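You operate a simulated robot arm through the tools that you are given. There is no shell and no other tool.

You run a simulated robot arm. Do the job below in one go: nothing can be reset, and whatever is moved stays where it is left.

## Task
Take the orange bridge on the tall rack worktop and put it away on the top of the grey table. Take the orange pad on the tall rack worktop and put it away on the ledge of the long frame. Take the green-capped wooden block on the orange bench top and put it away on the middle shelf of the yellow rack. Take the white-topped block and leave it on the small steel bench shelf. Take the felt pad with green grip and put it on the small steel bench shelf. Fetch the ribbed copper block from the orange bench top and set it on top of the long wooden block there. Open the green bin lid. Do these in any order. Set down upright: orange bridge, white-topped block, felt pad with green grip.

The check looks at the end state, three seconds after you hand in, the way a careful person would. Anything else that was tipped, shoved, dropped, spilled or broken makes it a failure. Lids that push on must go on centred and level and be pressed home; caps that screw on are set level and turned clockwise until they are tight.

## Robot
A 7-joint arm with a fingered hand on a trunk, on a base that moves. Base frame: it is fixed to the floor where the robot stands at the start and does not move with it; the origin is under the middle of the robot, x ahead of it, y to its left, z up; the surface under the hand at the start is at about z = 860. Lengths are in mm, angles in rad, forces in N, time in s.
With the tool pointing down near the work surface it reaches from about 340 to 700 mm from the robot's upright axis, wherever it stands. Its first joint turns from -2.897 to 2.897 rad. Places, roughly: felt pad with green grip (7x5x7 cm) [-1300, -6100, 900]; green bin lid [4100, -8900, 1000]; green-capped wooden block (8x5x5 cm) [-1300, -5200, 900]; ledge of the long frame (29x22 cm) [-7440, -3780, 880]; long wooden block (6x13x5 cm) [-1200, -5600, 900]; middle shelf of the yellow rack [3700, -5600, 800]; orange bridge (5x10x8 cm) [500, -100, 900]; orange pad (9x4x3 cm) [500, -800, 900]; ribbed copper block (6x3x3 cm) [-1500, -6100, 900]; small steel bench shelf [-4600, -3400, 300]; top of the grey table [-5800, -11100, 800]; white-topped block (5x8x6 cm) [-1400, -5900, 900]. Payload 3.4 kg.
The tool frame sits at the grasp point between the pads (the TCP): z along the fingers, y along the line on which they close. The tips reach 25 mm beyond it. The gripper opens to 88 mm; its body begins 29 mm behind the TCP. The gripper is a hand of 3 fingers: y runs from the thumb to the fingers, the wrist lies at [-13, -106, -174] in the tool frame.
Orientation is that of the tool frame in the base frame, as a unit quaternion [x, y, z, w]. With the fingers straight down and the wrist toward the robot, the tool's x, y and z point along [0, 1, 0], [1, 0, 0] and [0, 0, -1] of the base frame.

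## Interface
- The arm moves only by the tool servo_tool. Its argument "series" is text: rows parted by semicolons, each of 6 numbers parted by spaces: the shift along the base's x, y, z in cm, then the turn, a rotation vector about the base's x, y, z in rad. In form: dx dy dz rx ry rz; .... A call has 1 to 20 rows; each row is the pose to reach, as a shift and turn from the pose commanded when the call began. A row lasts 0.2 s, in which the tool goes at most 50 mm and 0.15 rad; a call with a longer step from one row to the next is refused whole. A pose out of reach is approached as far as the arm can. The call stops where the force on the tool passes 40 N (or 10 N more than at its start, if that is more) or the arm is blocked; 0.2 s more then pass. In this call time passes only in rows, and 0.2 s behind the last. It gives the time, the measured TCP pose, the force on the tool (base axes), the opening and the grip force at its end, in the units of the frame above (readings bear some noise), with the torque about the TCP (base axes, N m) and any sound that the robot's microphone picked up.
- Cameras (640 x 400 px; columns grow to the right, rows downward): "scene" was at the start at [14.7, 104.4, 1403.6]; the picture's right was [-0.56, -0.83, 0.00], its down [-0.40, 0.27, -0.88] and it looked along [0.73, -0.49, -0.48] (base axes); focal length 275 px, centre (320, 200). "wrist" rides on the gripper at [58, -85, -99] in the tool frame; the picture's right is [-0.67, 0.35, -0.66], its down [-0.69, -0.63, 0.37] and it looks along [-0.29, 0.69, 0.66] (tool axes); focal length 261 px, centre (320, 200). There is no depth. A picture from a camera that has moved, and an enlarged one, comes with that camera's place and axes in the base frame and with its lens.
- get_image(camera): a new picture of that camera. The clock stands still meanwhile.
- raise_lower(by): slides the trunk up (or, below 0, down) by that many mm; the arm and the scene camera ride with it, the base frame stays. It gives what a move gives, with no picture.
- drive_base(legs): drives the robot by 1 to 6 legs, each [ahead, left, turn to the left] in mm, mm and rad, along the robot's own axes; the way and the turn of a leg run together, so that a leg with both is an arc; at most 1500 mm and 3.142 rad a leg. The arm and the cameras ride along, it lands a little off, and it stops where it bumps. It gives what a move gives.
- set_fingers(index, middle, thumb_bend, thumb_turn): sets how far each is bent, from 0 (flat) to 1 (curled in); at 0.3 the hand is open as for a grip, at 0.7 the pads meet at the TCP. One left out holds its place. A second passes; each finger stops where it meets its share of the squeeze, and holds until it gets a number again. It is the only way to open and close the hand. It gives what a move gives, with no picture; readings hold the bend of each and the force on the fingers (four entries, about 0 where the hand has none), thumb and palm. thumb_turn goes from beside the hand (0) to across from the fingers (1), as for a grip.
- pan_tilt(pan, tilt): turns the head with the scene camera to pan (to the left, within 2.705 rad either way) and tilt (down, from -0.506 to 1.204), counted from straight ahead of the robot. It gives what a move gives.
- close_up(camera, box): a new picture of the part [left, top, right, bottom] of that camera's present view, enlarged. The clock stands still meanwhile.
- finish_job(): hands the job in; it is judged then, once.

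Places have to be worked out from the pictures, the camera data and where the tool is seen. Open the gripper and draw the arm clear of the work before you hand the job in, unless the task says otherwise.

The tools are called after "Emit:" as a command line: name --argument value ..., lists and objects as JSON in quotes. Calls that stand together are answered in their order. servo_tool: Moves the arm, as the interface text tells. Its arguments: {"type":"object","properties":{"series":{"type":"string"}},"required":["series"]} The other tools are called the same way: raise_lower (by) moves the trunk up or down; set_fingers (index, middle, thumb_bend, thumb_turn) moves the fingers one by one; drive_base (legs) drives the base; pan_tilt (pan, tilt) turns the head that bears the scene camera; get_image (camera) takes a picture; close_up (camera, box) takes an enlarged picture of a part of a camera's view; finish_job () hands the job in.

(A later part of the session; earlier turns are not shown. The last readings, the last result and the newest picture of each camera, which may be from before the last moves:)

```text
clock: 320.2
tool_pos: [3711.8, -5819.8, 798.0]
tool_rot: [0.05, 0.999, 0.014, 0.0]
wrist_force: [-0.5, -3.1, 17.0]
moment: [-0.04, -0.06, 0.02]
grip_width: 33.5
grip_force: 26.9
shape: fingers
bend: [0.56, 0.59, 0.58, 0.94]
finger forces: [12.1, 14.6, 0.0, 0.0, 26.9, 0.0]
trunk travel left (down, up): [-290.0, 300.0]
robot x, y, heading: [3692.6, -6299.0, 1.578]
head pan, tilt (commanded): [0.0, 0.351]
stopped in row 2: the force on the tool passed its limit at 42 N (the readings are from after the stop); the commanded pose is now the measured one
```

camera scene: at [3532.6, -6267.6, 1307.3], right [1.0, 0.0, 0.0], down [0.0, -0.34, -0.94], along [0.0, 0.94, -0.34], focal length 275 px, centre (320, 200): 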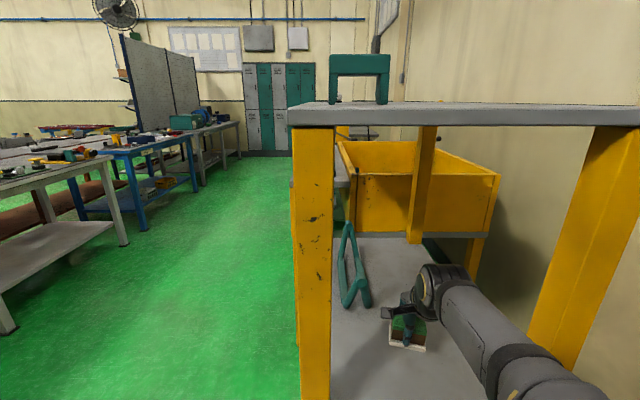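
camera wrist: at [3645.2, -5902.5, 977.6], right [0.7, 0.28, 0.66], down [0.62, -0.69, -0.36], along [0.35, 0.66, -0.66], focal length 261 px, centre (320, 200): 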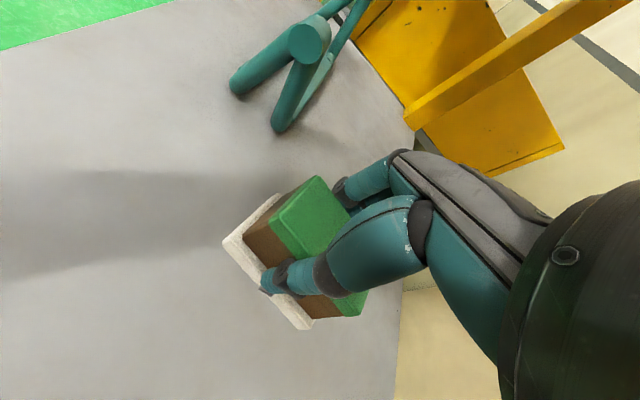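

Contact came earlier than reckoned (shelf nearer z 760), and it pressed somewhat. I ease up a few millimetres and look.

Emit:
servo_tool --series "0 0 0.15 0 0 0; 0 0 0.3 0 0 0"

Emit:
get_image --camera "wrist"

```text
clock: 320.9
tool_pos: [3712.2, -5820.0, 798.9]
tool_rot: [0.05, 0.999, 0.011, 0.0]
wrist_force: [0.4, 0.8, 10.1]
moment: [0.13, -0.08, 0.01]
grip_width: 33.3
grip_force: 24.8
shape: fingers
bend: [0.56, 0.59, 0.58, 0.94]
finger forces: [12.5, 15.3, 0.0, 0.0, 22.3, 0.0]
trunk travel left (down, up): [-290.0, 300.0]
robot x, y, heading: [3689.0, -6298.3, 1.578]
head pan, tilt (commanded): [0.0, 0.351]
```

```text
taken
camera wrist: at [3644.9, -5901.5, 896.0], right [0.7, 0.27, 0.66], down [0.62, -0.69, -0.38], along [0.35, 0.68, -0.65], focal length 261 px, centre (320, 200)
```

wrist: 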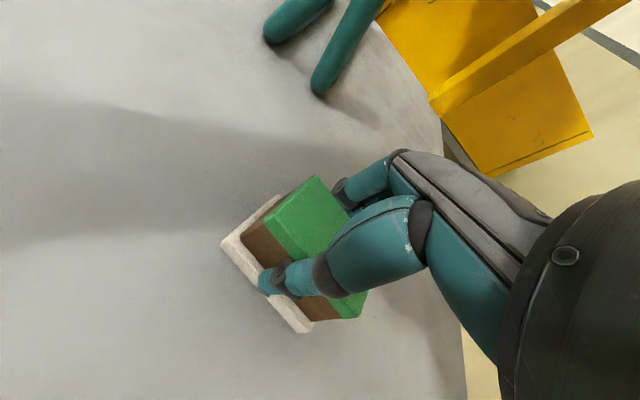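

Emit:
servo_tool --series "0 0 0.1 0 0 0; 0 0 0.15 0 0 0"

```text
clock: 321.4
tool_pos: [3712.1, -5821.3, 799.4]
tool_rot: [0.049, 0.999, 0.009, 0.001]
wrist_force: [-0.3, -0.4, -0.1]
moment: [0.04, 0.0, 0.0]
grip_width: 33.0
grip_force: 20.8
shape: fingers
bend: [0.56, 0.59, 0.58, 0.94]
finger forces: [11.3, 10.0, 0.0, 0.1, 20.5, 0.0]
trunk travel left (down, up): [-290.0, 300.0]
robot x, y, heading: [3690.9, -6294.7, 1.57]
head pan, tilt (commanded): [0.0, 0.351]
```

The load is now near zero, so the block is resting on the shelf. I open the fingers part way first.

Emit:
set_fingers --index 0.42 --middle 0.42 --thumb_bend 0.42

Emit:
get_image --camera "wrist"

```text
clock: 322.4
tool_pos: [3712.2, -5820.2, 800.2]
tool_rot: [0.05, 0.999, 0.011, 0.0]
wrist_force: [0.7, 0.0, -0.2]
moment: [0.0, 0.02, 0.0]
grip_width: 58.8
grip_force: 0.0
shape: fingers
bend: [0.42, 0.42, 0.42, 0.97]
finger forces: [0.1, 0.0, 0.0, 0.1, 0.0, 0.0]
trunk travel left (down, up): [-290.0, 300.0]
robot x, y, heading: [3690.4, -6296.7, 1.573]
head pan, tilt (commanded): [0.0, 0.351]
```

```text
taken
camera wrist: at [3645.3, -5901.2, 897.8], right [0.7, 0.27, 0.66], down [0.62, -0.69, -0.38], along [0.35, 0.68, -0.65], focal length 261 px, centre (320, 200)
```

wrist: 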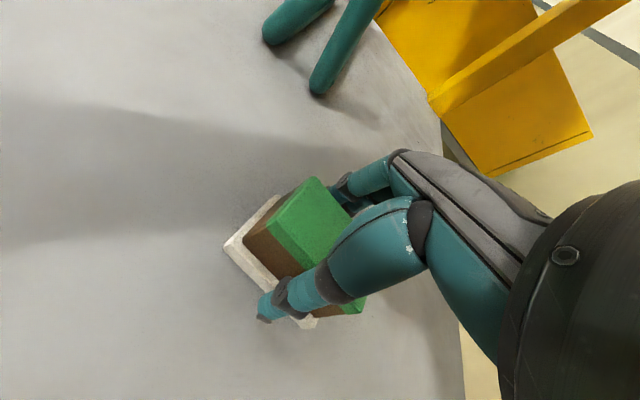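

The block stands free on the shelf. I open fully and rise a little before withdrawing.

Emit:
set_fingers --index 0.3 --middle 0.3 --thumb_bend 0.3

Emit:
servo_tool --series "0 0 1 0 0 0; 0 0 3 0 0 0; 0 0 5 0 0 0; 0 0 8 0 0 0; 0 0 10 0 0 0"

Emit:
get_image --camera "wrist"

```text
clock: 323.4
tool_pos: [3711.9, -5820.7, 800.4]
tool_rot: [0.049, 0.999, 0.01, 0.0]
wrist_force: [-0.2, -0.3, -0.2]
moment: [-0.02, -0.01, 0.01]
grip_width: 84.8
grip_force: 0.0
shape: fingers
bend: [0.3, 0.3, 0.3, 0.97]
finger forces: [0.0, 0.1, 0.1, 0.0, 0.0, 0.0]
trunk travel left (down, up): [-290.0, 300.0]
robot x, y, heading: [3689.8, -6300.5, 1.573]
head pan, tilt (commanded): [0.0, 0.351]
```

```text
clock: 324.6
tool_pos: [3709.8, -5821.0, 897.8]
tool_rot: [0.05, 0.999, 0.009, 0.0]
wrist_force: [-0.4, 0.2, 0.3]
moment: [0.0, 0.0, 0.01]
grip_width: 84.8
grip_force: 0.1
shape: fingers
bend: [0.3, 0.3, 0.3, 0.97]
finger forces: [0.0, 0.1, 0.0, 0.0, 0.1, 0.1]
trunk travel left (down, up): [-290.0, 300.0]
robot x, y, heading: [3691.4, -6297.9, 1.579]
head pan, tilt (commanded): [0.0, 0.351]
```

```text
taken
camera wrist: at [3643.8, -5901.1, 997.2], right [0.7, 0.27, 0.66], down [0.62, -0.69, -0.38], along [0.35, 0.68, -0.65], focal length 261 px, centre (320, 200)
```

wrist: 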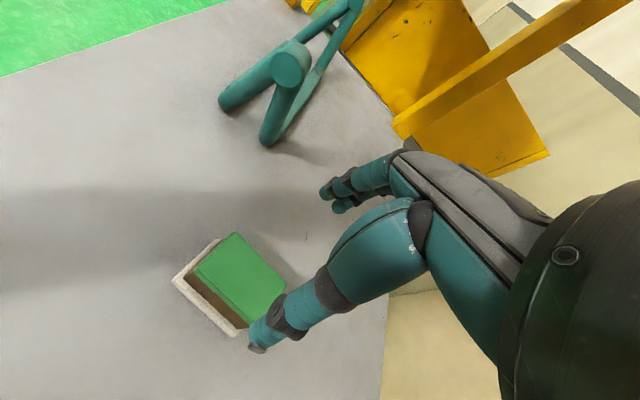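

The block is set down well on the middle shelf. I back out straight, then raise the trunk again and turn toward the bin table.

Emit:
drive_base --legs '[[-560, 0, 0]]'

Emit:
get_image --camera "scene"

Emit:
raise_lower --by 200

Emit:
drive_base --legs '[[0, 0, -1.571], [-450, 0, 0]]'

Emit:
pan_tilt --pan -0.8 --tilt 0.3

Emit:
get_image --camera "scene"

```text
clock: 327.9
tool_pos: [3710.8, -6384.5, 900.5]
tool_rot: [0.048, 0.999, 0.011, -0.001]
wrist_force: [0.0, 0.1, 0.3]
moment: [-0.01, -0.01, 0.02]
grip_width: 84.3
grip_force: 0.0
shape: fingers
bend: [0.3, 0.3, 0.3, 0.97]
finger forces: [0.1, 0.1, 0.2, 0.0, 0.0, 0.1]
trunk travel left (down, up): [-290.0, 300.0]
robot x, y, heading: [3695.1, -6861.1, 1.575]
head pan, tilt (commanded): [0.0, 0.351]
```

```text
taken
camera scene: at [3535.3, -6832.7, 1307.3], right [1.0, 0.01, 0.0], down [0.0, -0.34, -0.94], along [-0.01, 0.94, -0.34], focal length 275 px, centre (320, 200)
```

scene: 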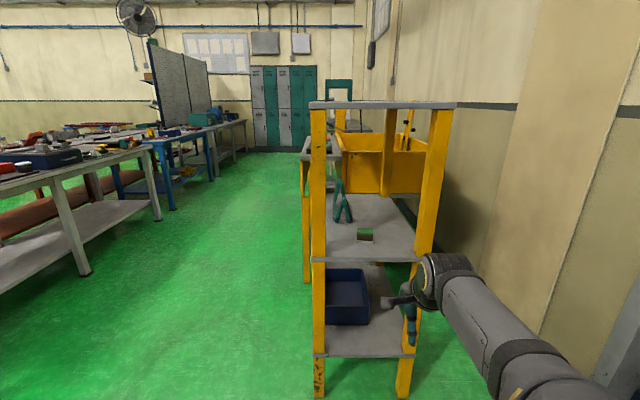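

```text
clock: 330.1
tool_pos: [3711.5, -6385.6, 1099.0]
tool_rot: [0.048, 0.999, 0.01, 0.0]
wrist_force: [0.2, -0.1, -0.2]
moment: [-0.04, 0.01, 0.02]
grip_width: 84.5
grip_force: 0.1
shape: fingers
bend: [0.3, 0.3, 0.3, 0.97]
finger forces: [0.0, 0.1, 0.0, 0.1, 0.0, 0.1]
trunk travel left (down, up): [-490.0, 100.0]
robot x, y, heading: [3696.5, -6861.8, 1.578]
head pan, tilt (commanded): [0.0, 0.351]
```

```text
clock: 336.7
tool_pos: [3718.9, -6883.4, 1099.8]
tool_rot: [0.75, 0.661, 0.008, 0.007]
wrist_force: [-0.3, 0.1, -0.4]
moment: [-0.01, 0.01, -0.03]
grip_width: 84.3
grip_force: 0.1
shape: fingers
bend: [0.3, 0.3, 0.3, 0.97]
finger forces: [0.0, 0.1, 0.0, 0.0, 0.1, 0.0]
trunk travel left (down, up): [-490.0, 100.0]
robot x, y, heading: [3246.1, -6855.2, -0.027]
head pan, tilt (commanded): [0.0, 0.351]
```

```text
clock: 337.8
tool_pos: [3718.7, -6882.8, 1097.9]
tool_rot: [0.75, 0.662, 0.007, 0.007]
wrist_force: [-0.9, 0.4, -0.1]
moment: [0.0, 0.04, 0.03]
grip_width: 84.3
grip_force: 0.0
shape: fingers
bend: [0.3, 0.3, 0.3, 0.97]
finger forces: [0.0, 0.0, 0.0, 0.1, 0.0, 0.0]
trunk travel left (down, up): [-490.0, 100.0]
robot x, y, heading: [3246.8, -6850.0, -0.019]
head pan, tilt (commanded): [-0.799, 0.3]
```

```text
taken
camera scene: at [3249.7, -6763.6, 1512.0], right [-0.73, -0.68, 0.0], down [-0.2, 0.22, -0.96], along [0.65, -0.7, -0.3], focal length 275 px, centre (320, 200)
```

scene: 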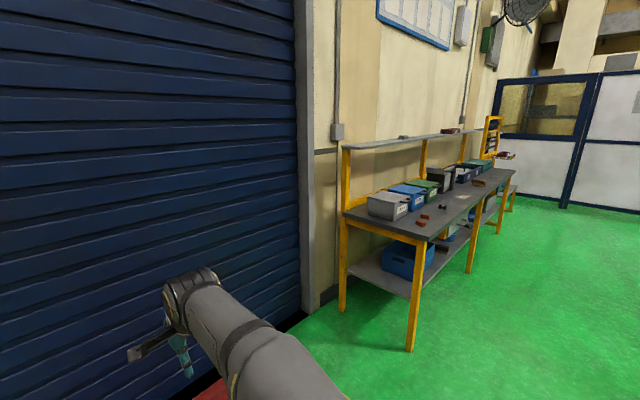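

The way along the bin table's front is open floor. I sidestep south to come opposite the green bin.

Emit:
drive_base --legs '[[0, -1025, 0.02], [0, -1025, 0]]'

Emit:
pan_tilt --pan -0.1 --tilt 0.45

Emit:
get_image --camera "scene"

```text
clock: 348.1
tool_pos: [3707.0, -8956.0, 1098.5]
tool_rot: [0.745, 0.667, 0.007, 0.007]
wrist_force: [-0.4, -0.1, -0.2]
moment: [0.0, -0.03, 0.0]
grip_width: 84.4
grip_force: 0.2
shape: fingers
bend: [0.3, 0.3, 0.3, 0.97]
finger forces: [0.0, 0.0, 0.1, 0.1, 0.1, 0.1]
trunk travel left (down, up): [-490.0, 100.0]
robot x, y, heading: [3234.3, -8933.7, -0.004]
head pan, tilt (commanded): [-0.799, 0.3]
```

```text
clock: 349.2
tool_pos: [3706.5, -8956.5, 1099.7]
tool_rot: [0.744, 0.668, 0.007, 0.008]
wrist_force: [0.4, -0.2, 1.2]
moment: [-0.02, -0.05, 0.01]
grip_width: 84.5
grip_force: 0.1
shape: fingers
bend: [0.3, 0.3, 0.3, 0.97]
finger forces: [0.0, 0.1, 0.0, 0.0, 0.0, 0.1]
trunk travel left (down, up): [-490.0, 100.0]
robot x, y, heading: [3232.5, -8935.4, -0.01]
head pan, tilt (commanded): [-0.099, 0.45]
```

```text
taken
camera scene: at [3262.4, -8787.8, 1498.1], right [-0.11, -0.99, 0.0], down [-0.43, 0.05, -0.9], along [0.9, -0.1, -0.43], focal length 275 px, centre (320, 200)
```

scene: 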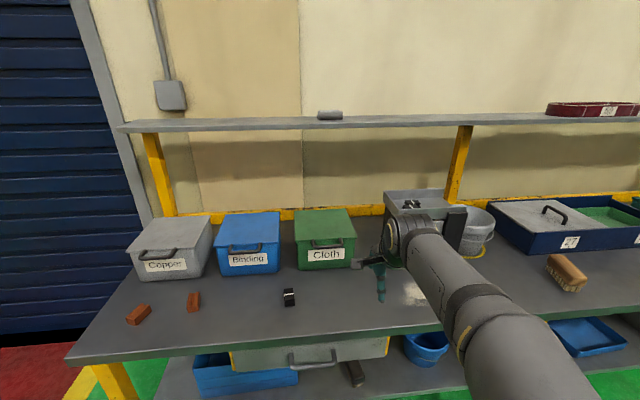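

I can see three bins: Copper (grey), Binding (blue) and Cloth (green). I zoom in on the green one to see how its lid opens.

Emit:
close_up --camera "scene" --box '[200, 180, 400, 310]'

Emit:
close_up --camera "scene" --box '[280, 195, 370, 275]'

```text
3.08 times, centred on (300, 245) of scene
camera zoom: at [3262.4, -8787.8, 1498.1], right [-0.11, -0.99, 0.0], down [-0.43, 0.05, -0.9], along [0.9, -0.1, -0.43], focal length 847 px, centre (382, 62)
```

zoom: 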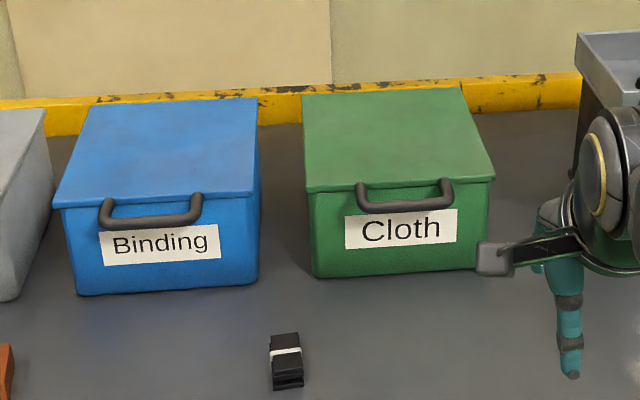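

```text
5.00 times, centred on (325, 235) of scene
camera zoom: at [3262.4, -8787.8, 1498.1], right [-0.11, -0.99, 0.0], down [-0.43, 0.05, -0.9], along [0.9, -0.1, -0.43], focal length 1377 px, centre (295, 25)
```

zoom: 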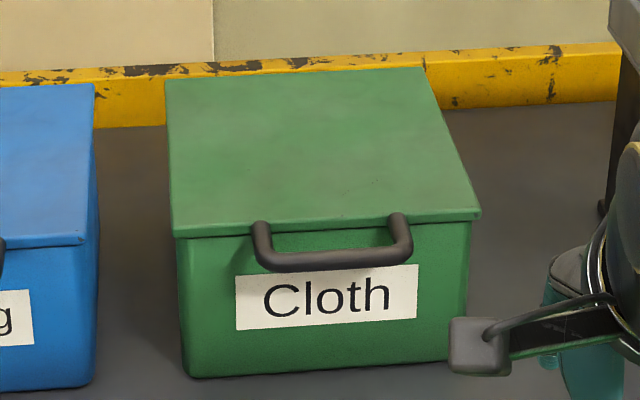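

The green bin's lid has a U-shaped handle sticking out toward me, with the hinge at the back. By my reckoning the lid front edge is at x ≈ 4000, z ≈ 996, and the handle bar at about (3960, −8889, 997). I plan to lift the bar from below with the closed fingers along an arc about the back hinge. First I move nearer and line up.

Emit:
drive_base --legs '[[180, 67, 0.01]]'

Emit:
servo_tool --series "0 0 1 0 0 0.1; 0 0 2 0 0 0.1"

Emit:
get_image --camera "wrist"

Emit:
get_image --camera "scene"

```text
clock: 350.8
tool_pos: [3893.8, -8883.5, 1099.1]
tool_rot: [0.741, 0.672, 0.008, 0.008]
wrist_force: [0.3, -0.4, 0.1]
moment: [0.01, -0.01, 0.0]
grip_width: 84.3
grip_force: 0.0
shape: fingers
bend: [0.3, 0.3, 0.3, 0.97]
finger forces: [0.0, 0.0, 0.0, 0.0, 0.0, 0.1]
trunk travel left (down, up): [-490.0, 100.0]
robot x, y, heading: [3414.4, -8865.2, 0.001]
head pan, tilt (commanded): [-0.099, 0.45]
```

```text
clock: 351.4
tool_pos: [3892.7, -8883.7, 1120.1]
tool_rot: [0.705, 0.709, 0.008, 0.007]
wrist_force: [0.2, 0.1, -0.3]
moment: [0.02, 0.01, 0.01]
grip_width: 84.4
grip_force: 0.0
shape: fingers
bend: [0.3, 0.3, 0.3, 0.97]
finger forces: [0.0, 0.0, 0.0, 0.0, 0.0, 0.0]
trunk travel left (down, up): [-490.0, 100.0]
robot x, y, heading: [3416.1, -8864.5, 0.003]
head pan, tilt (commanded): [-0.099, 0.45]
```

```text
taken
camera wrist: at [3804.6, -8825.7, 1217.3], right [0.34, -0.67, 0.66], down [-0.62, -0.69, -0.38], along [0.71, -0.28, -0.65], focal length 261 px, centre (320, 200)
```

wrist: 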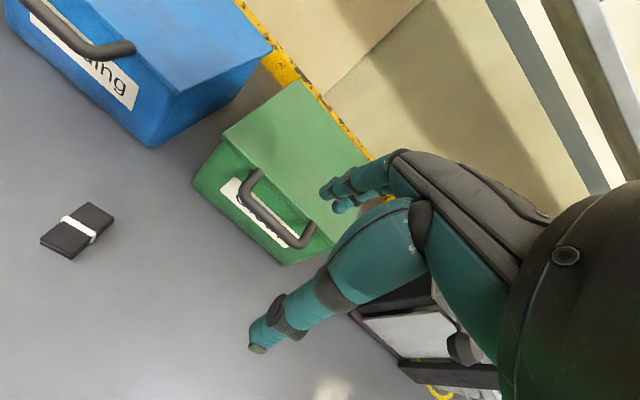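

```text
taken
camera scene: at [3445.6, -8720.3, 1498.1], right [-0.09, -1.0, 0.0], down [-0.43, 0.04, -0.9], along [0.9, -0.08, -0.44], focal length 275 px, centre (320, 200)
```

scene: 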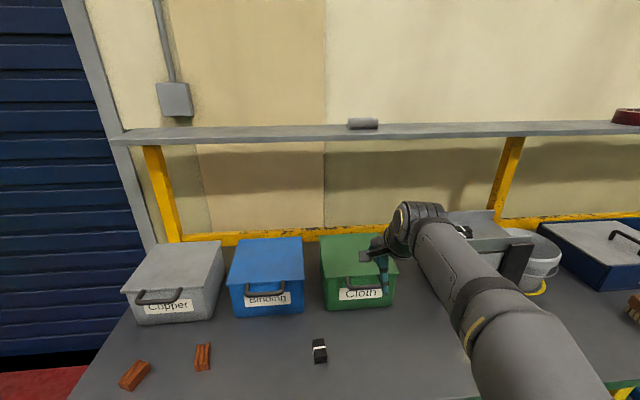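

I zoom the wrist view onto the lid handle for precise coordinates.

Emit:
close_up --camera "wrist" --box '[170, 70, 390, 280]'

Emit:
close_up --camera "scene" --box '[300, 220, 420, 320]'

```text
1.90 times, centred on (280, 175) of wrist
camera zoom: at [3804.6, -8825.7, 1217.3], right [0.34, -0.67, 0.66], down [-0.62, -0.69, -0.38], along [0.71, -0.28, -0.65], focal length 496 px, centre (396, 248)
```

zoom: 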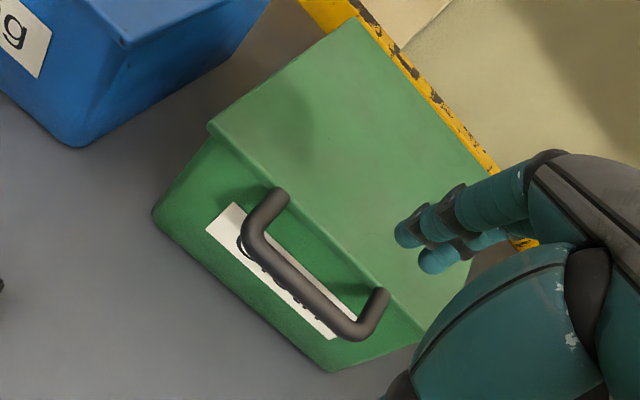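

```text
4.00 times, centred on (360, 270) of scene
camera zoom: at [3445.6, -8720.3, 1498.1], right [-0.09, -1.0, 0.0], down [-0.43, 0.04, -0.9], along [0.9, -0.08, -0.44], focal length 1101 px, centre (160, -80)
```

zoom: 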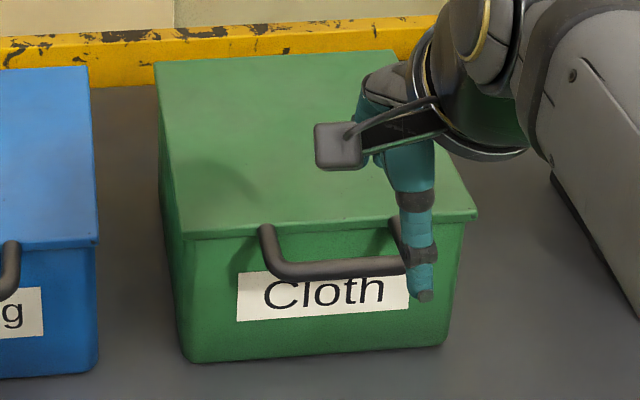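

Triangulating from both cameras: lid front edge at x ≈ 4022, z ≈ 980, y −8787…−8977; handle bar at about (3975, −8887, 990); hinge near x ≈ 4233. I close the fingers into a poker, draw back a bit and pitch the hand up 60° so it points forward and slightly down.

Emit:
set_fingers --index 0.7 --middle 0.7 --thumb_bend 0.7

Emit:
servo_tool --series "-1 0 0 0 -0.14 0; -2 0 0 0 -0.28 0; -3 0 0 0 -0.42 0; -4 0 -1 0 -0.56 0; -5 0 -2 0 -0.7 0; -5 0 -3 0 -0.84 0; -5 0 -4 0 -0.98 0; -5 0 -5 0 -1.047 0"

Emit:
get_image --camera "wrist"

Emit:
get_image --camera "scene"

```text
clock: 352.4
tool_pos: [3892.0, -8884.3, 1118.8]
tool_rot: [0.706, 0.708, 0.007, 0.008]
wrist_force: [-0.4, 1.0, -0.9]
moment: [-0.01, 0.02, -0.02]
grip_width: 0.0
grip_force: 0.1
shape: fingers
bend: [0.7, 0.7, 0.7, 0.97]
finger forces: [0.0, 0.1, 0.0, 0.0, 0.0, 0.0]
trunk travel left (down, up): [-490.0, 100.0]
robot x, y, heading: [3416.6, -8873.4, 0.006]
head pan, tilt (commanded): [-0.099, 0.45]
```

```text
clock: 354.2
tool_pos: [3903.2, -8893.6, 1087.7]
tool_rot: [0.607, 0.61, 0.36, 0.359]
wrist_force: [-0.1, 0.0, -0.1]
moment: [0.03, 0.0, 0.0]
grip_width: 0.2
grip_force: 0.0
shape: fingers
bend: [0.7, 0.7, 0.7, 0.97]
finger forces: [0.1, 0.1, 0.1, 0.1, 0.0, 0.0]
out of reach, approached as far as the arm can: row 5, 6, 7, 8
trunk travel left (down, up): [-490.0, 100.0]
robot x, y, heading: [3419.0, -8867.4, 0.005]
head pan, tilt (commanded): [-0.099, 0.45]
```

```text
taken
camera wrist: at [3773.0, -8836.1, 1060.9], right [-0.4, -0.67, 0.62], down [0.02, -0.69, -0.73], along [0.91, -0.28, 0.29], focal length 261 px, centre (320, 200)
```

wrist: 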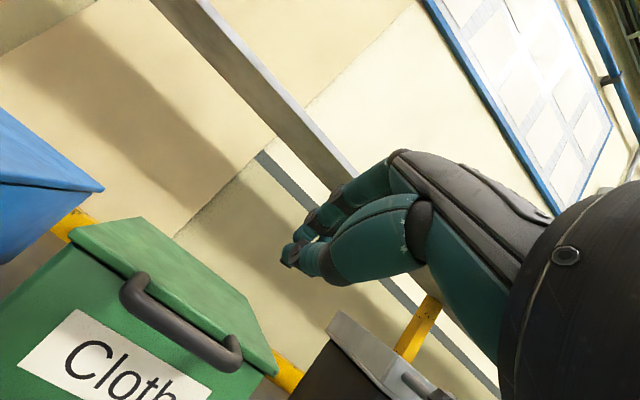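

```text
taken
camera scene: at [3446.0, -8720.1, 1498.1], right [-0.09, -1.0, 0.0], down [-0.43, 0.04, -0.9], along [0.9, -0.08, -0.44], focal length 275 px, centre (320, 200)
```

scene: 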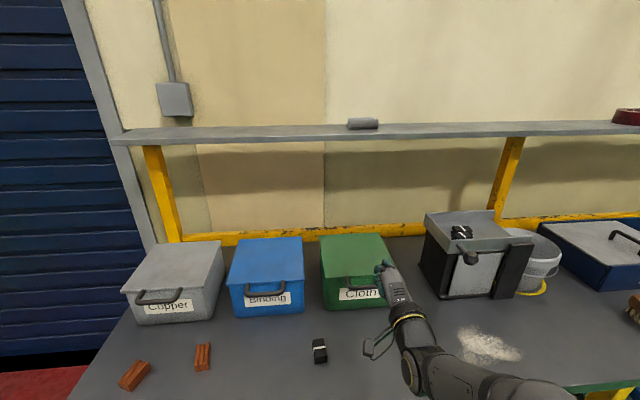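

The hand now points forward, but the wrist is at its nearest reach. I back the base 80 mm to give the arm room.

Emit:
drive_base --legs '[[-80, 0, 0]]'

Emit:
servo_tool --series "0 0.2 -3 0 0 0; 1 0.4 -6 0 0 0; 2 0.5 -9 0 0 0; 3 0.6 -12 0 0 0; 4 0.6 -13.5 0 0 0"

Emit:
get_image --camera "wrist"

Emit:
get_image --camera "scene"

```text
clock: 355.2
tool_pos: [3821.1, -8894.5, 1089.0]
tool_rot: [0.607, 0.61, 0.36, 0.36]
wrist_force: [-1.1, -0.1, -0.8]
moment: [0.0, -0.01, -0.01]
grip_width: 0.0
grip_force: 0.0
shape: fingers
bend: [0.7, 0.7, 0.7, 0.97]
finger forces: [0.0, 0.0, 0.0, 0.1, 0.1, 0.1]
trunk travel left (down, up): [-490.0, 100.0]
robot x, y, heading: [3342.5, -8864.1, 0.003]
head pan, tilt (commanded): [-0.099, 0.45]
```

```text
clock: 356.4
tool_pos: [3863.0, -8888.2, 952.5]
tool_rot: [0.608, 0.609, 0.36, 0.36]
wrist_force: [-0.3, -0.4, 0.4]
moment: [0.02, -0.01, 0.01]
grip_width: 0.0
grip_force: 0.1
shape: fingers
bend: [0.7, 0.7, 0.7, 0.97]
finger forces: [0.0, 0.1, 0.1, 0.0, 0.0, 0.0]
out of reach, approached as far as the arm can: row 1
trunk travel left (down, up): [-490.0, 100.0]
robot x, y, heading: [3335.7, -8868.4, 0.006]
head pan, tilt (commanded): [-0.099, 0.45]
```

```text
taken
camera wrist: at [3734.4, -8829.5, 926.4], right [-0.4, -0.67, 0.62], down [0.02, -0.69, -0.73], along [0.91, -0.28, 0.29], focal length 261 px, centre (320, 200)
```

wrist: 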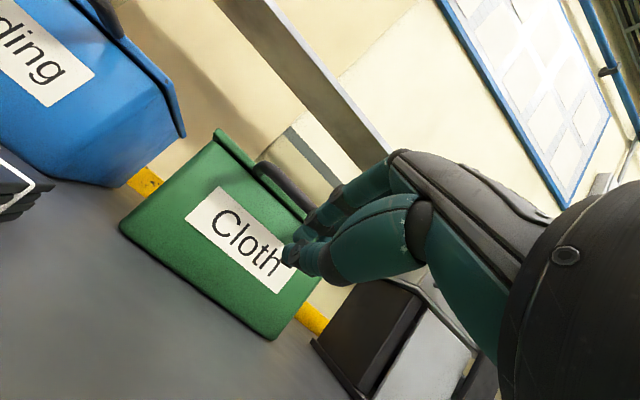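

```text
taken
camera scene: at [3365.5, -8720.7, 1498.1], right [-0.09, -1.0, 0.0], down [-0.43, 0.04, -0.9], along [0.9, -0.08, -0.44], focal length 275 px, centre (320, 200)
```

scene: 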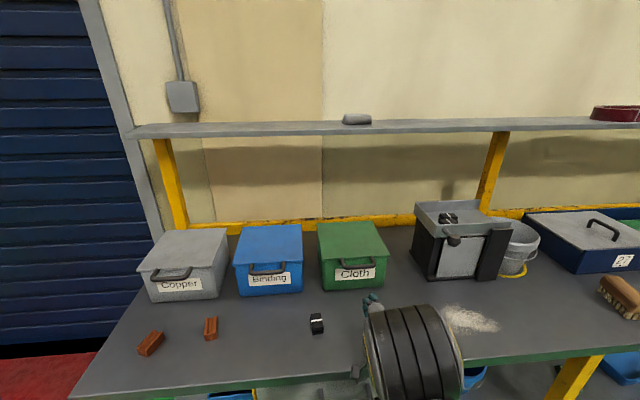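

The bin front and its handle are ahead of the fingertips. I slide the closed fingers forward beneath the bar.

Emit:
servo_tool --series "3 0.1 0 0 0 0; 6 0.1 0.2 0 0 0; 8 0.1 0.3 0 0 0; 8.7 0.1 0.3 0 0 0"

Emit:
get_image --camera "wrist"

Emit:
close_up --camera "scene" --box '[290, 210, 450, 330]'

```text
clock: 357.4
tool_pos: [3948.2, -8886.8, 956.6]
tool_rot: [0.608, 0.611, 0.36, 0.359]
wrist_force: [0.1, 0.4, -0.7]
moment: [0.02, 0.0, -0.02]
grip_width: 0.0
grip_force: 0.1
shape: fingers
bend: [0.7, 0.7, 0.7, 0.97]
finger forces: [0.0, 0.0, 0.1, 0.1, 0.0, 0.0]
trunk travel left (down, up): [-490.0, 100.0]
robot x, y, heading: [3333.4, -8865.7, 0.007]
head pan, tilt (commanded): [-0.099, 0.45]
```

```text
taken
camera wrist: at [3820.8, -8829.5, 929.8], right [-0.4, -0.67, 0.62], down [0.02, -0.69, -0.73], along [0.91, -0.28, 0.29], focal length 261 px, centre (320, 200)
```

wrist: 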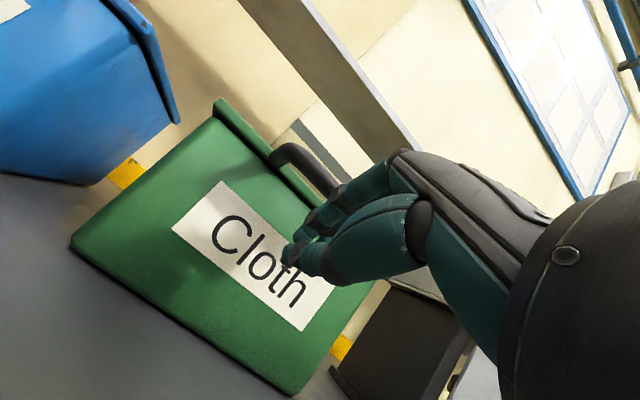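

```text
3.33 times, centred on (370, 270) of scene
camera zoom: at [3365.4, -8720.7, 1498.1], right [-0.09, -1.0, 0.0], down [-0.43, 0.04, -0.9], along [0.9, -0.08, -0.44], focal length 918 px, centre (153, -33)
```

zoom: 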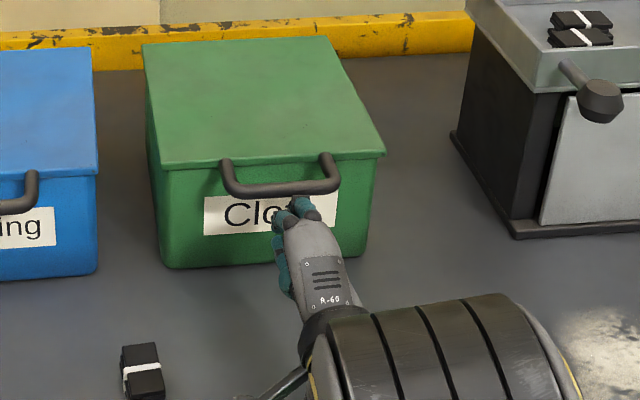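

From the scene view the fingertips are under the bar. I start lifting along the arc about the hinge, the first 20° only, then check.

Emit:
servo_tool --series "0.3 0 1 0 0 0; 0.6 0 2 0 0 0; 0.9 0 3.9 0 0 0; 1.3 0 6.1 0 0 0; 1.95 0 8.3 0 0 0; 2.8 0 10.4 0 0 0"

Emit:
get_image --camera "wrist"

Emit:
get_image --camera "scene"

```text
clock: 358.8
tool_pos: [3976.0, -8887.5, 1061.6]
tool_rot: [0.608, 0.609, 0.36, 0.36]
wrist_force: [-5.6, -0.1, -1.0]
moment: [0.03, -0.13, -0.07]
grip_width: 0.0
grip_force: 2.6
shape: fingers
bend: [0.7, 0.7, 0.7, 0.97]
finger forces: [0.1, 5.4, 0.0, 0.0, 0.1, 0.0]
trunk travel left (down, up): [-490.0, 100.0]
robot x, y, heading: [3336.8, -8867.1, 0.009]
head pan, tilt (commanded): [-0.099, 0.45]
```

```text
taken
camera wrist: at [3846.5, -8829.6, 1034.8], right [-0.4, -0.67, 0.62], down [0.02, -0.69, -0.73], along [0.91, -0.28, 0.29], focal length 261 px, centre (320, 200)
```

wrist: 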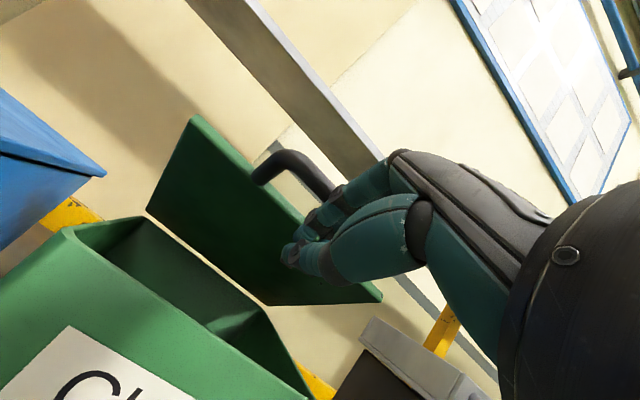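

```text
taken
camera scene: at [3364.4, -8720.9, 1498.1], right [-0.09, -1.0, 0.0], down [-0.43, 0.04, -0.9], along [0.9, -0.08, -0.43], focal length 275 px, centre (320, 200)
```

scene: 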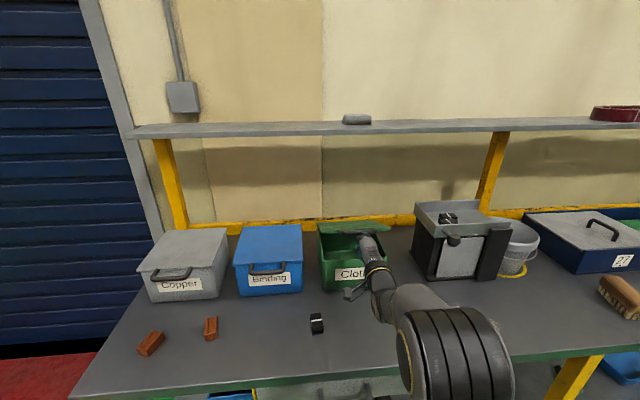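

The lid is rising nicely on the fingers with only about 5 N of push. I continue the arc to about 60°.

Emit:
servo_tool --series "1.0 0 1.95 0 0 0; 2.1 0 3.85 0 0 0; 3.5 0 5.65 0 0 0; 5.0 0 7.35 0 0 0; 6.6 0 8.9 0 0 0; 8.4 0 10.3 0 0 0; 10.3 0 11.5 0 0 0; 12.2 0 12.6 0 0 0"

Emit:
get_image --camera "wrist"

Emit:
get_image --camera "scene"

```text
clock: 360.6
tool_pos: [4097.0, -8888.1, 1187.0]
tool_rot: [0.609, 0.61, 0.358, 0.36]
wrist_force: [-0.9, -0.1, -1.0]
moment: [0.02, 0.0, -0.02]
grip_width: 0.1
grip_force: 0.6
shape: fingers
bend: [0.7, 0.7, 0.7, 0.97]
finger forces: [0.0, 1.1, 0.0, 0.0, 0.1, 0.1]
trunk travel left (down, up): [-490.0, 100.0]
robot x, y, heading: [3334.5, -8864.7, 0.006]
head pan, tilt (commanded): [-0.099, 0.45]
```

```text
taken
camera wrist: at [3968.9, -8829.4, 1159.5], right [-0.4, -0.67, 0.62], down [0.02, -0.69, -0.73], along [0.91, -0.28, 0.29], focal length 261 px, centre (320, 200)
```

wrist: 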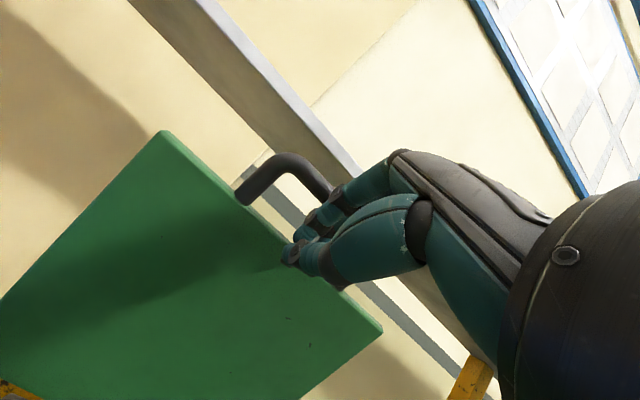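

```text
taken
camera scene: at [3365.2, -8720.7, 1498.1], right [-0.09, -1.0, 0.0], down [-0.43, 0.04, -0.9], along [0.9, -0.08, -0.44], focal length 275 px, centre (320, 200)
```

scene: 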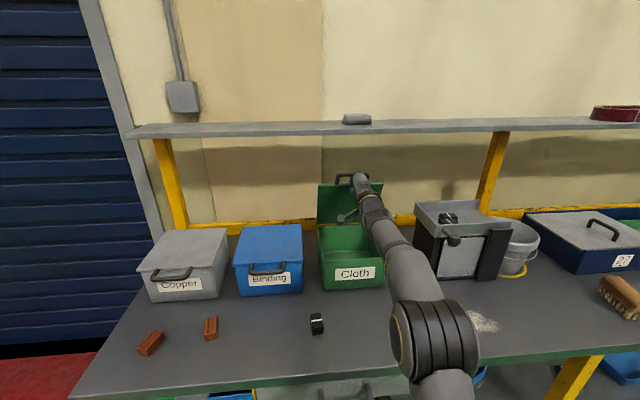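

The lid stands at about 65°. To keep within reach I raise slightly and then roll the base forward 90 mm, which pushes the lid on toward vertical.

Emit:
servo_tool --series "1 0 1 0 0 0; 2 0 1.7 0 0 0"

Emit:
drive_base --legs '[[90, 0, 0]]'

Emit:
get_image --camera "wrist"

Emit:
get_image --camera "scene"

```text
clock: 361.2
tool_pos: [4118.1, -8886.0, 1202.0]
tool_rot: [0.608, 0.611, 0.359, 0.359]
wrist_force: [-0.6, 0.5, -0.7]
moment: [0.0, 0.03, -0.01]
grip_width: 0.2
grip_force: 0.9
shape: fingers
bend: [0.7, 0.7, 0.7, 0.97]
finger forces: [0.0, 1.4, 0.0, 0.0, 0.1, 0.0]
trunk travel left (down, up): [-490.0, 100.0]
robot x, y, heading: [3332.6, -8868.2, 0.006]
head pan, tilt (commanded): [-0.099, 0.45]
```

```text
clock: 362.3
tool_pos: [4207.2, -8885.4, 1201.1]
tool_rot: [0.608, 0.61, 0.359, 0.359]
wrist_force: [0.4, 0.2, 0.1]
moment: [0.0, -0.01, 0.0]
grip_width: 0.1
grip_force: 0.0
shape: fingers
bend: [0.7, 0.7, 0.7, 0.97]
finger forces: [0.1, 0.1, 0.0, 0.0, 0.0, 0.1]
trunk travel left (down, up): [-490.0, 100.0]
robot x, y, heading: [3429.2, -8865.0, 0.01]
head pan, tilt (commanded): [-0.099, 0.45]
```

```text
taken
camera wrist: at [4078.7, -8828.6, 1175.6], right [-0.4, -0.67, 0.62], down [0.02, -0.69, -0.73], along [0.91, -0.28, 0.29], focal length 261 px, centre (320, 200)
```

wrist: 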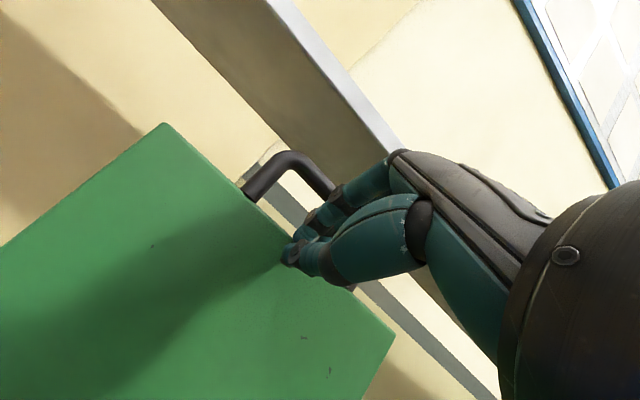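

```text
taken
camera scene: at [3454.9, -8720.2, 1498.0], right [-0.09, -1.0, 0.0], down [-0.43, 0.04, -0.9], along [0.9, -0.08, -0.44], focal length 275 px, centre (320, 200)
```

scene: 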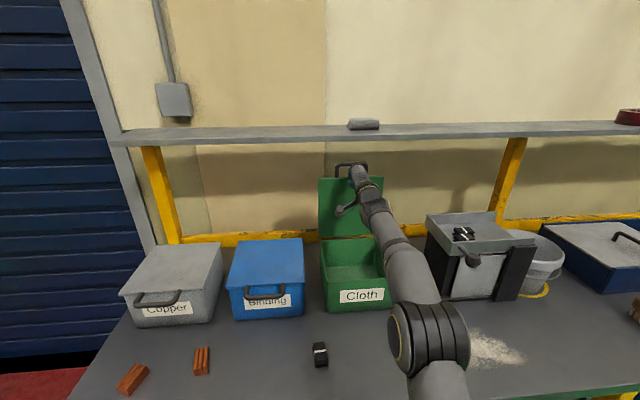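

The lid is near vertical and the load has gone to zero. I push on another 50 mm so that it passes upright.

Emit:
servo_tool --series "1 0 0 0 0 0; 2 0 0 0 0 0; 3 0 0 0 0 0; 4 0 0 0 0 0; 5 0 -0.3 0 0 0"

Emit:
get_image --camera "wrist"

Emit:
close_up --camera "scene" --box '[280, 140, 440, 320]'

```text
clock: 363.5
tool_pos: [4226.5, -8885.2, 1201.5]
tool_rot: [0.608, 0.61, 0.36, 0.359]
wrist_force: [1.2, -0.6, 1.1]
moment: [0.01, 0.02, 0.03]
grip_width: 0.3
grip_force: 0.0
shape: fingers
bend: [0.7, 0.7, 0.7, 0.97]
finger forces: [0.1, 0.2, 0.0, 0.0, 0.0, 0.0]
out of reach, approached as far as the arm can: row 3, 4, 5
trunk travel left (down, up): [-490.0, 100.0]
robot x, y, heading: [3425.2, -8865.1, 0.007]
head pan, tilt (commanded): [-0.099, 0.45]
```

```text
taken
camera wrist: at [4098.4, -8828.7, 1175.1], right [-0.4, -0.67, 0.62], down [0.02, -0.69, -0.73], along [0.91, -0.28, 0.29], focal length 261 px, centre (320, 200)
```

wrist: 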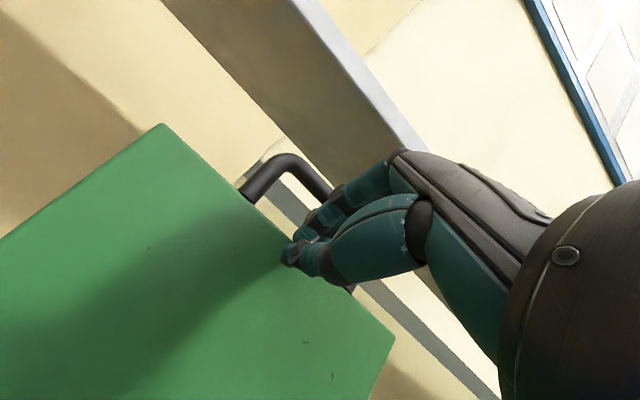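

```text
2.22 times, centred on (360, 230) of scene
camera zoom: at [3454.9, -8720.2, 1498.1], right [-0.09, -1.0, 0.0], down [-0.43, 0.04, -0.9], along [0.9, -0.08, -0.44], focal length 612 px, centre (231, 133)
```

zoom: 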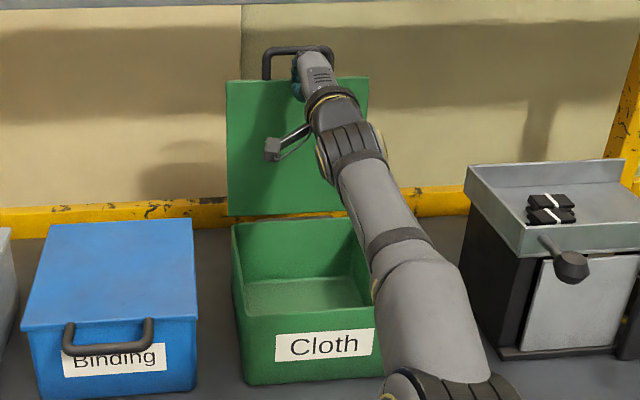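

The lid follows the push without resistance. I roll forward another 35 mm to bring it just past upright.

Emit:
drive_base --legs '[[35, 0, 0]]'

Emit:
get_image --camera "wrist"

Emit:
close_up --camera "scene" --box '[280, 140, 440, 320]'

```text
clock: 364.4
tool_pos: [4255.8, -8885.9, 1207.9]
tool_rot: [0.605, 0.609, 0.363, 0.362]
wrist_force: [-31.8, 1.0, 9.5]
moment: [0.04, 0.76, 0.12]
grip_width: 5.4
grip_force: 16.6
shape: fingers
bend: [0.7, 0.7, 0.67, 0.97]
finger forces: [0.0, 0.0, 0.0, 0.1, 32.8, 0.0]
trunk travel left (down, up): [-490.0, 100.0]
robot x, y, heading: [3458.1, -8866.0, 0.005]
head pan, tilt (commanded): [-0.099, 0.45]
```

```text
taken
camera wrist: at [4127.1, -8828.3, 1180.3], right [-0.41, -0.67, 0.62], down [0.02, -0.69, -0.73], along [0.91, -0.28, 0.3], focal length 261 px, centre (320, 200)
```

wrist: 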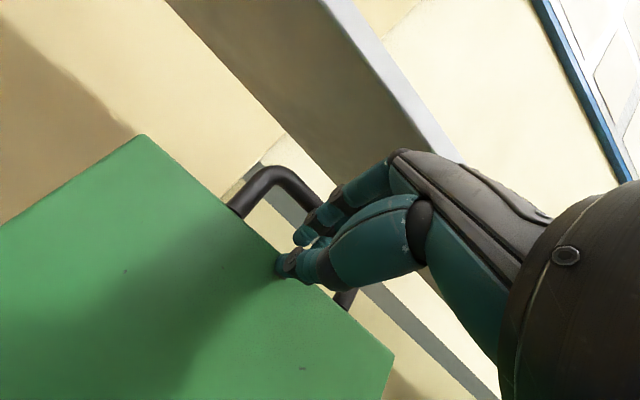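

```text
2.22 times, centred on (360, 230) of scene
camera zoom: at [3481.9, -8719.7, 1498.3], right [-0.09, -1.0, 0.0], down [-0.43, 0.04, -0.9], along [0.9, -0.08, -0.43], focal length 612 px, centre (231, 133)
```

zoom: 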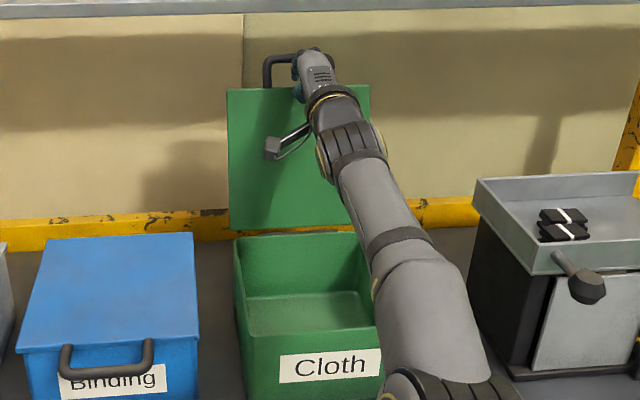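

31 N against the push: the lid has met its stop. I ease back at once and watch whether it stays open.

Emit:
servo_tool --series "-1 0 0 0 0 0; -2 0 0 0 0 0; -4 0 0 0 0 0"

Emit:
get_image --camera "wrist"

Emit:
close_up --camera "scene" --box '[280, 140, 440, 320]'

```text
clock: 365.2
tool_pos: [4221.2, -8885.7, 1203.4]
tool_rot: [0.607, 0.609, 0.36, 0.361]
wrist_force: [-1.1, 0.0, 0.1]
moment: [0.0, -0.01, -0.01]
grip_width: 0.3
grip_force: 0.1
shape: fingers
bend: [0.7, 0.7, 0.7, 0.98]
finger forces: [0.0, 0.0, 0.2, 0.1, 0.1, 0.0]
trunk travel left (down, up): [-490.0, 100.0]
robot x, y, heading: [3462.4, -8864.9, 0.009]
head pan, tilt (commanded): [-0.099, 0.45]
```

```text
taken
camera wrist: at [4093.0, -8828.1, 1175.5], right [-0.41, -0.67, 0.62], down [0.02, -0.69, -0.73], along [0.91, -0.28, 0.29], focal length 261 px, centre (320, 200)
```

wrist: 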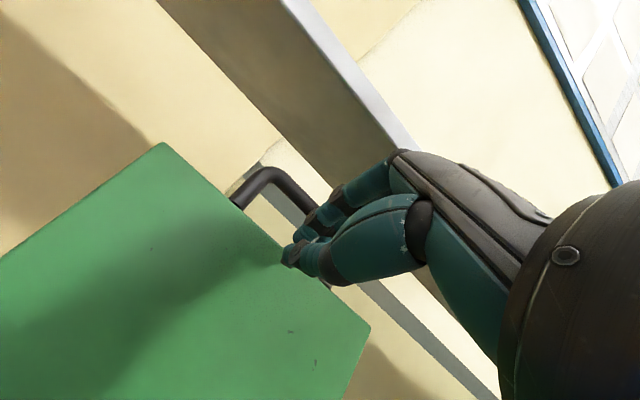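

```text
2.22 times, centred on (360, 230) of scene
camera zoom: at [3489.9, -8720.0, 1498.1], right [-0.09, -1.0, 0.0], down [-0.43, 0.04, -0.9], along [0.9, -0.08, -0.43], focal length 612 px, centre (231, 133)
```

zoom: 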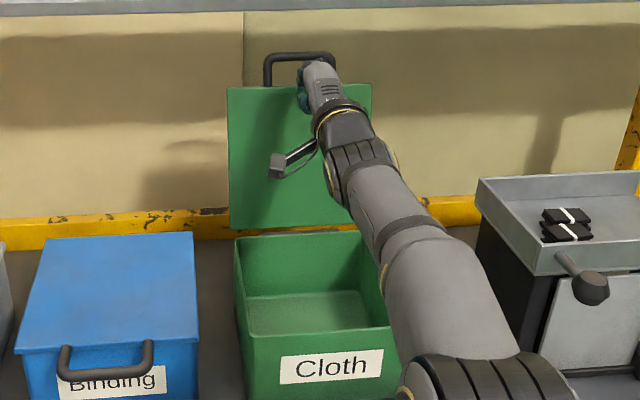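

The lid stays open, leaning on its stop. I withdraw straight back by driving the base in reverse.

Emit:
drive_base --legs '[[-250, 0, 0]]'

Emit:
get_image --camera "scene"

```text
clock: 367.0
tool_pos: [3970.4, -8890.8, 1201.9]
tool_rot: [0.608, 0.609, 0.36, 0.361]
wrist_force: [-0.4, -0.1, -0.3]
moment: [0.0, 0.02, -0.02]
grip_width: 0.0
grip_force: 0.0
shape: fingers
bend: [0.7, 0.7, 0.7, 0.98]
finger forces: [0.1, 0.1, 0.1, 0.0, 0.1, 0.0]
trunk travel left (down, up): [-490.0, 100.0]
robot x, y, heading: [3209.1, -8869.5, 0.004]
head pan, tilt (commanded): [-0.099, 0.45]
```

```text
taken
camera scene: at [3239.5, -8721.0, 1498.1], right [-0.1, -1.0, 0.0], down [-0.43, 0.04, -0.9], along [0.9, -0.09, -0.43], focal length 275 px, centre (320, 200)
```

scene: 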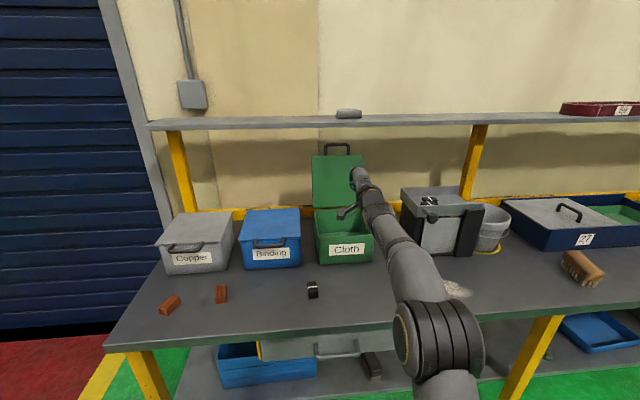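

The lid stands open on its own and nothing else was disturbed. I back off further, fold the hand back to pointing down, and open it.

Emit:
drive_base --legs '[[-200, 0, 0]]'

Emit:
servo_tool --series "-3 0 0 0 0.13 0; -6 0 0 0 0.26 0; -9 0 0 0 0.39 0; -12 0 0 0 0.52 0; -15 0 0 0 0.65 0; -18 0 0 0 0.78 0; -21 0 0 0 0.91 0; -24 0 0 0 1.04 0; -28 0 -2 0 1.069 0; -31 0 -4 0 1.069 0"

Emit:
set_fingers --index 0.3 --middle 0.3 --thumb_bend 0.3

Emit:
get_image --camera "scene"

```text
clock: 368.6
tool_pos: [3769.7, -8890.6, 1203.1]
tool_rot: [0.609, 0.608, 0.36, 0.361]
wrist_force: [-0.2, 0.2, 0.4]
moment: [0.01, -0.02, -0.02]
grip_width: 0.0
grip_force: 0.1
shape: fingers
bend: [0.7, 0.7, 0.7, 0.98]
finger forces: [0.0, 0.0, 0.0, 0.1, 0.0, 0.1]
trunk travel left (down, up): [-490.0, 100.0]
robot x, y, heading: [3006.4, -8868.7, 0.001]
head pan, tilt (commanded): [-0.099, 0.45]
```

```text
clock: 370.8
tool_pos: [3458.0, -8889.8, 1163.1]
tool_rot: [0.706, 0.708, 0.0, 0.001]
wrist_force: [0.0, -0.9, 0.0]
moment: [0.0, 0.04, 0.02]
grip_width: 0.0
grip_force: 0.0
shape: fingers
bend: [0.7, 0.7, 0.7, 0.98]
finger forces: [0.1, 0.1, 0.0, 0.0, 0.1, 0.0]
trunk travel left (down, up): [-490.0, 100.0]
robot x, y, heading: [3008.7, -8866.7, 0.007]
head pan, tilt (commanded): [-0.099, 0.45]
```

```text
clock: 371.8
tool_pos: [3459.5, -8891.9, 1163.1]
tool_rot: [0.707, 0.707, 0.0, 0.0]
wrist_force: [0.0, -0.4, 0.2]
moment: [0.0, -0.02, -0.02]
grip_width: 84.3
grip_force: 0.1
shape: fingers
bend: [0.3, 0.3, 0.3, 0.98]
finger forces: [0.1, 0.0, 0.0, 0.1, 0.0, 0.0]
trunk travel left (down, up): [-490.0, 100.0]
robot x, y, heading: [3007.8, -8866.4, 0.001]
head pan, tilt (commanded): [-0.099, 0.45]
```

```text
taken
camera scene: at [3038.3, -8721.4, 1498.1], right [-0.1, -1.0, 0.0], down [-0.43, 0.04, -0.9], along [0.9, -0.09, -0.44], focal length 275 px, centre (320, 200)
```

scene: 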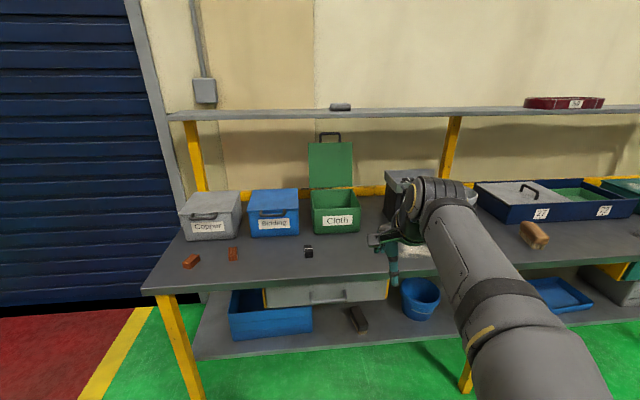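

The green bin lid is done. Now back to the orange bench: I sidestep to the walkway, drive west in reverse along it, and turn to face the bench's south edge.

Emit:
drive_base --legs '[[0, 900, 0], [0, 900, 0], [-1450, 0, 0], [-1450, 0, 0], [-1450, 0, 0], [0, 0, 1.57]]'

Emit:
pan_tilt --pan 0.1 --tilt 0.5

Emit:
get_image --camera "scene"

```text
clock: 405.4
tool_pos: [-1418.9, -6795.2, 1162.2]
tool_rot: [-0.046, 0.999, 0.0, 0.001]
wrist_force: [-0.4, -0.1, 0.6]
moment: [0.01, -0.01, 0.0]
grip_width: 84.3
grip_force: 0.1
shape: fingers
bend: [0.3, 0.3, 0.3, 0.98]
finger forces: [0.1, 0.1, 0.0, 0.1, 0.0, 0.0]
trunk travel left (down, up): [-490.0, 100.0]
robot x, y, heading: [-1397.7, -7246.5, 1.668]
head pan, tilt (commanded): [-0.099, 0.45]
```

```text
clock: 406.2
tool_pos: [-1419.7, -6795.6, 1162.8]
tool_rot: [-0.047, 0.999, 0.0, 0.0]
wrist_force: [0.8, -0.6, -0.4]
moment: [-0.02, -0.02, 0.03]
grip_width: 84.5
grip_force: 0.1
shape: fingers
bend: [0.3, 0.3, 0.3, 0.98]
finger forces: [0.0, 0.0, 0.1, 0.1, 0.0, 0.0]
trunk travel left (down, up): [-490.0, 100.0]
robot x, y, heading: [-1401.9, -7247.5, 1.676]
head pan, tilt (commanded): [0.099, 0.499]
```

```text
taken
camera scene: at [-1571.4, -7235.5, 1493.6], right [0.98, 0.19, 0.0], down [0.09, -0.47, -0.88], along [-0.17, 0.86, -0.48], focal length 275 px, centre (320, 200)
```

scene: 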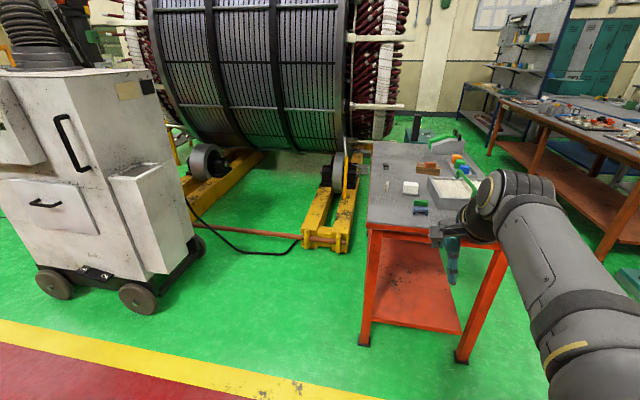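

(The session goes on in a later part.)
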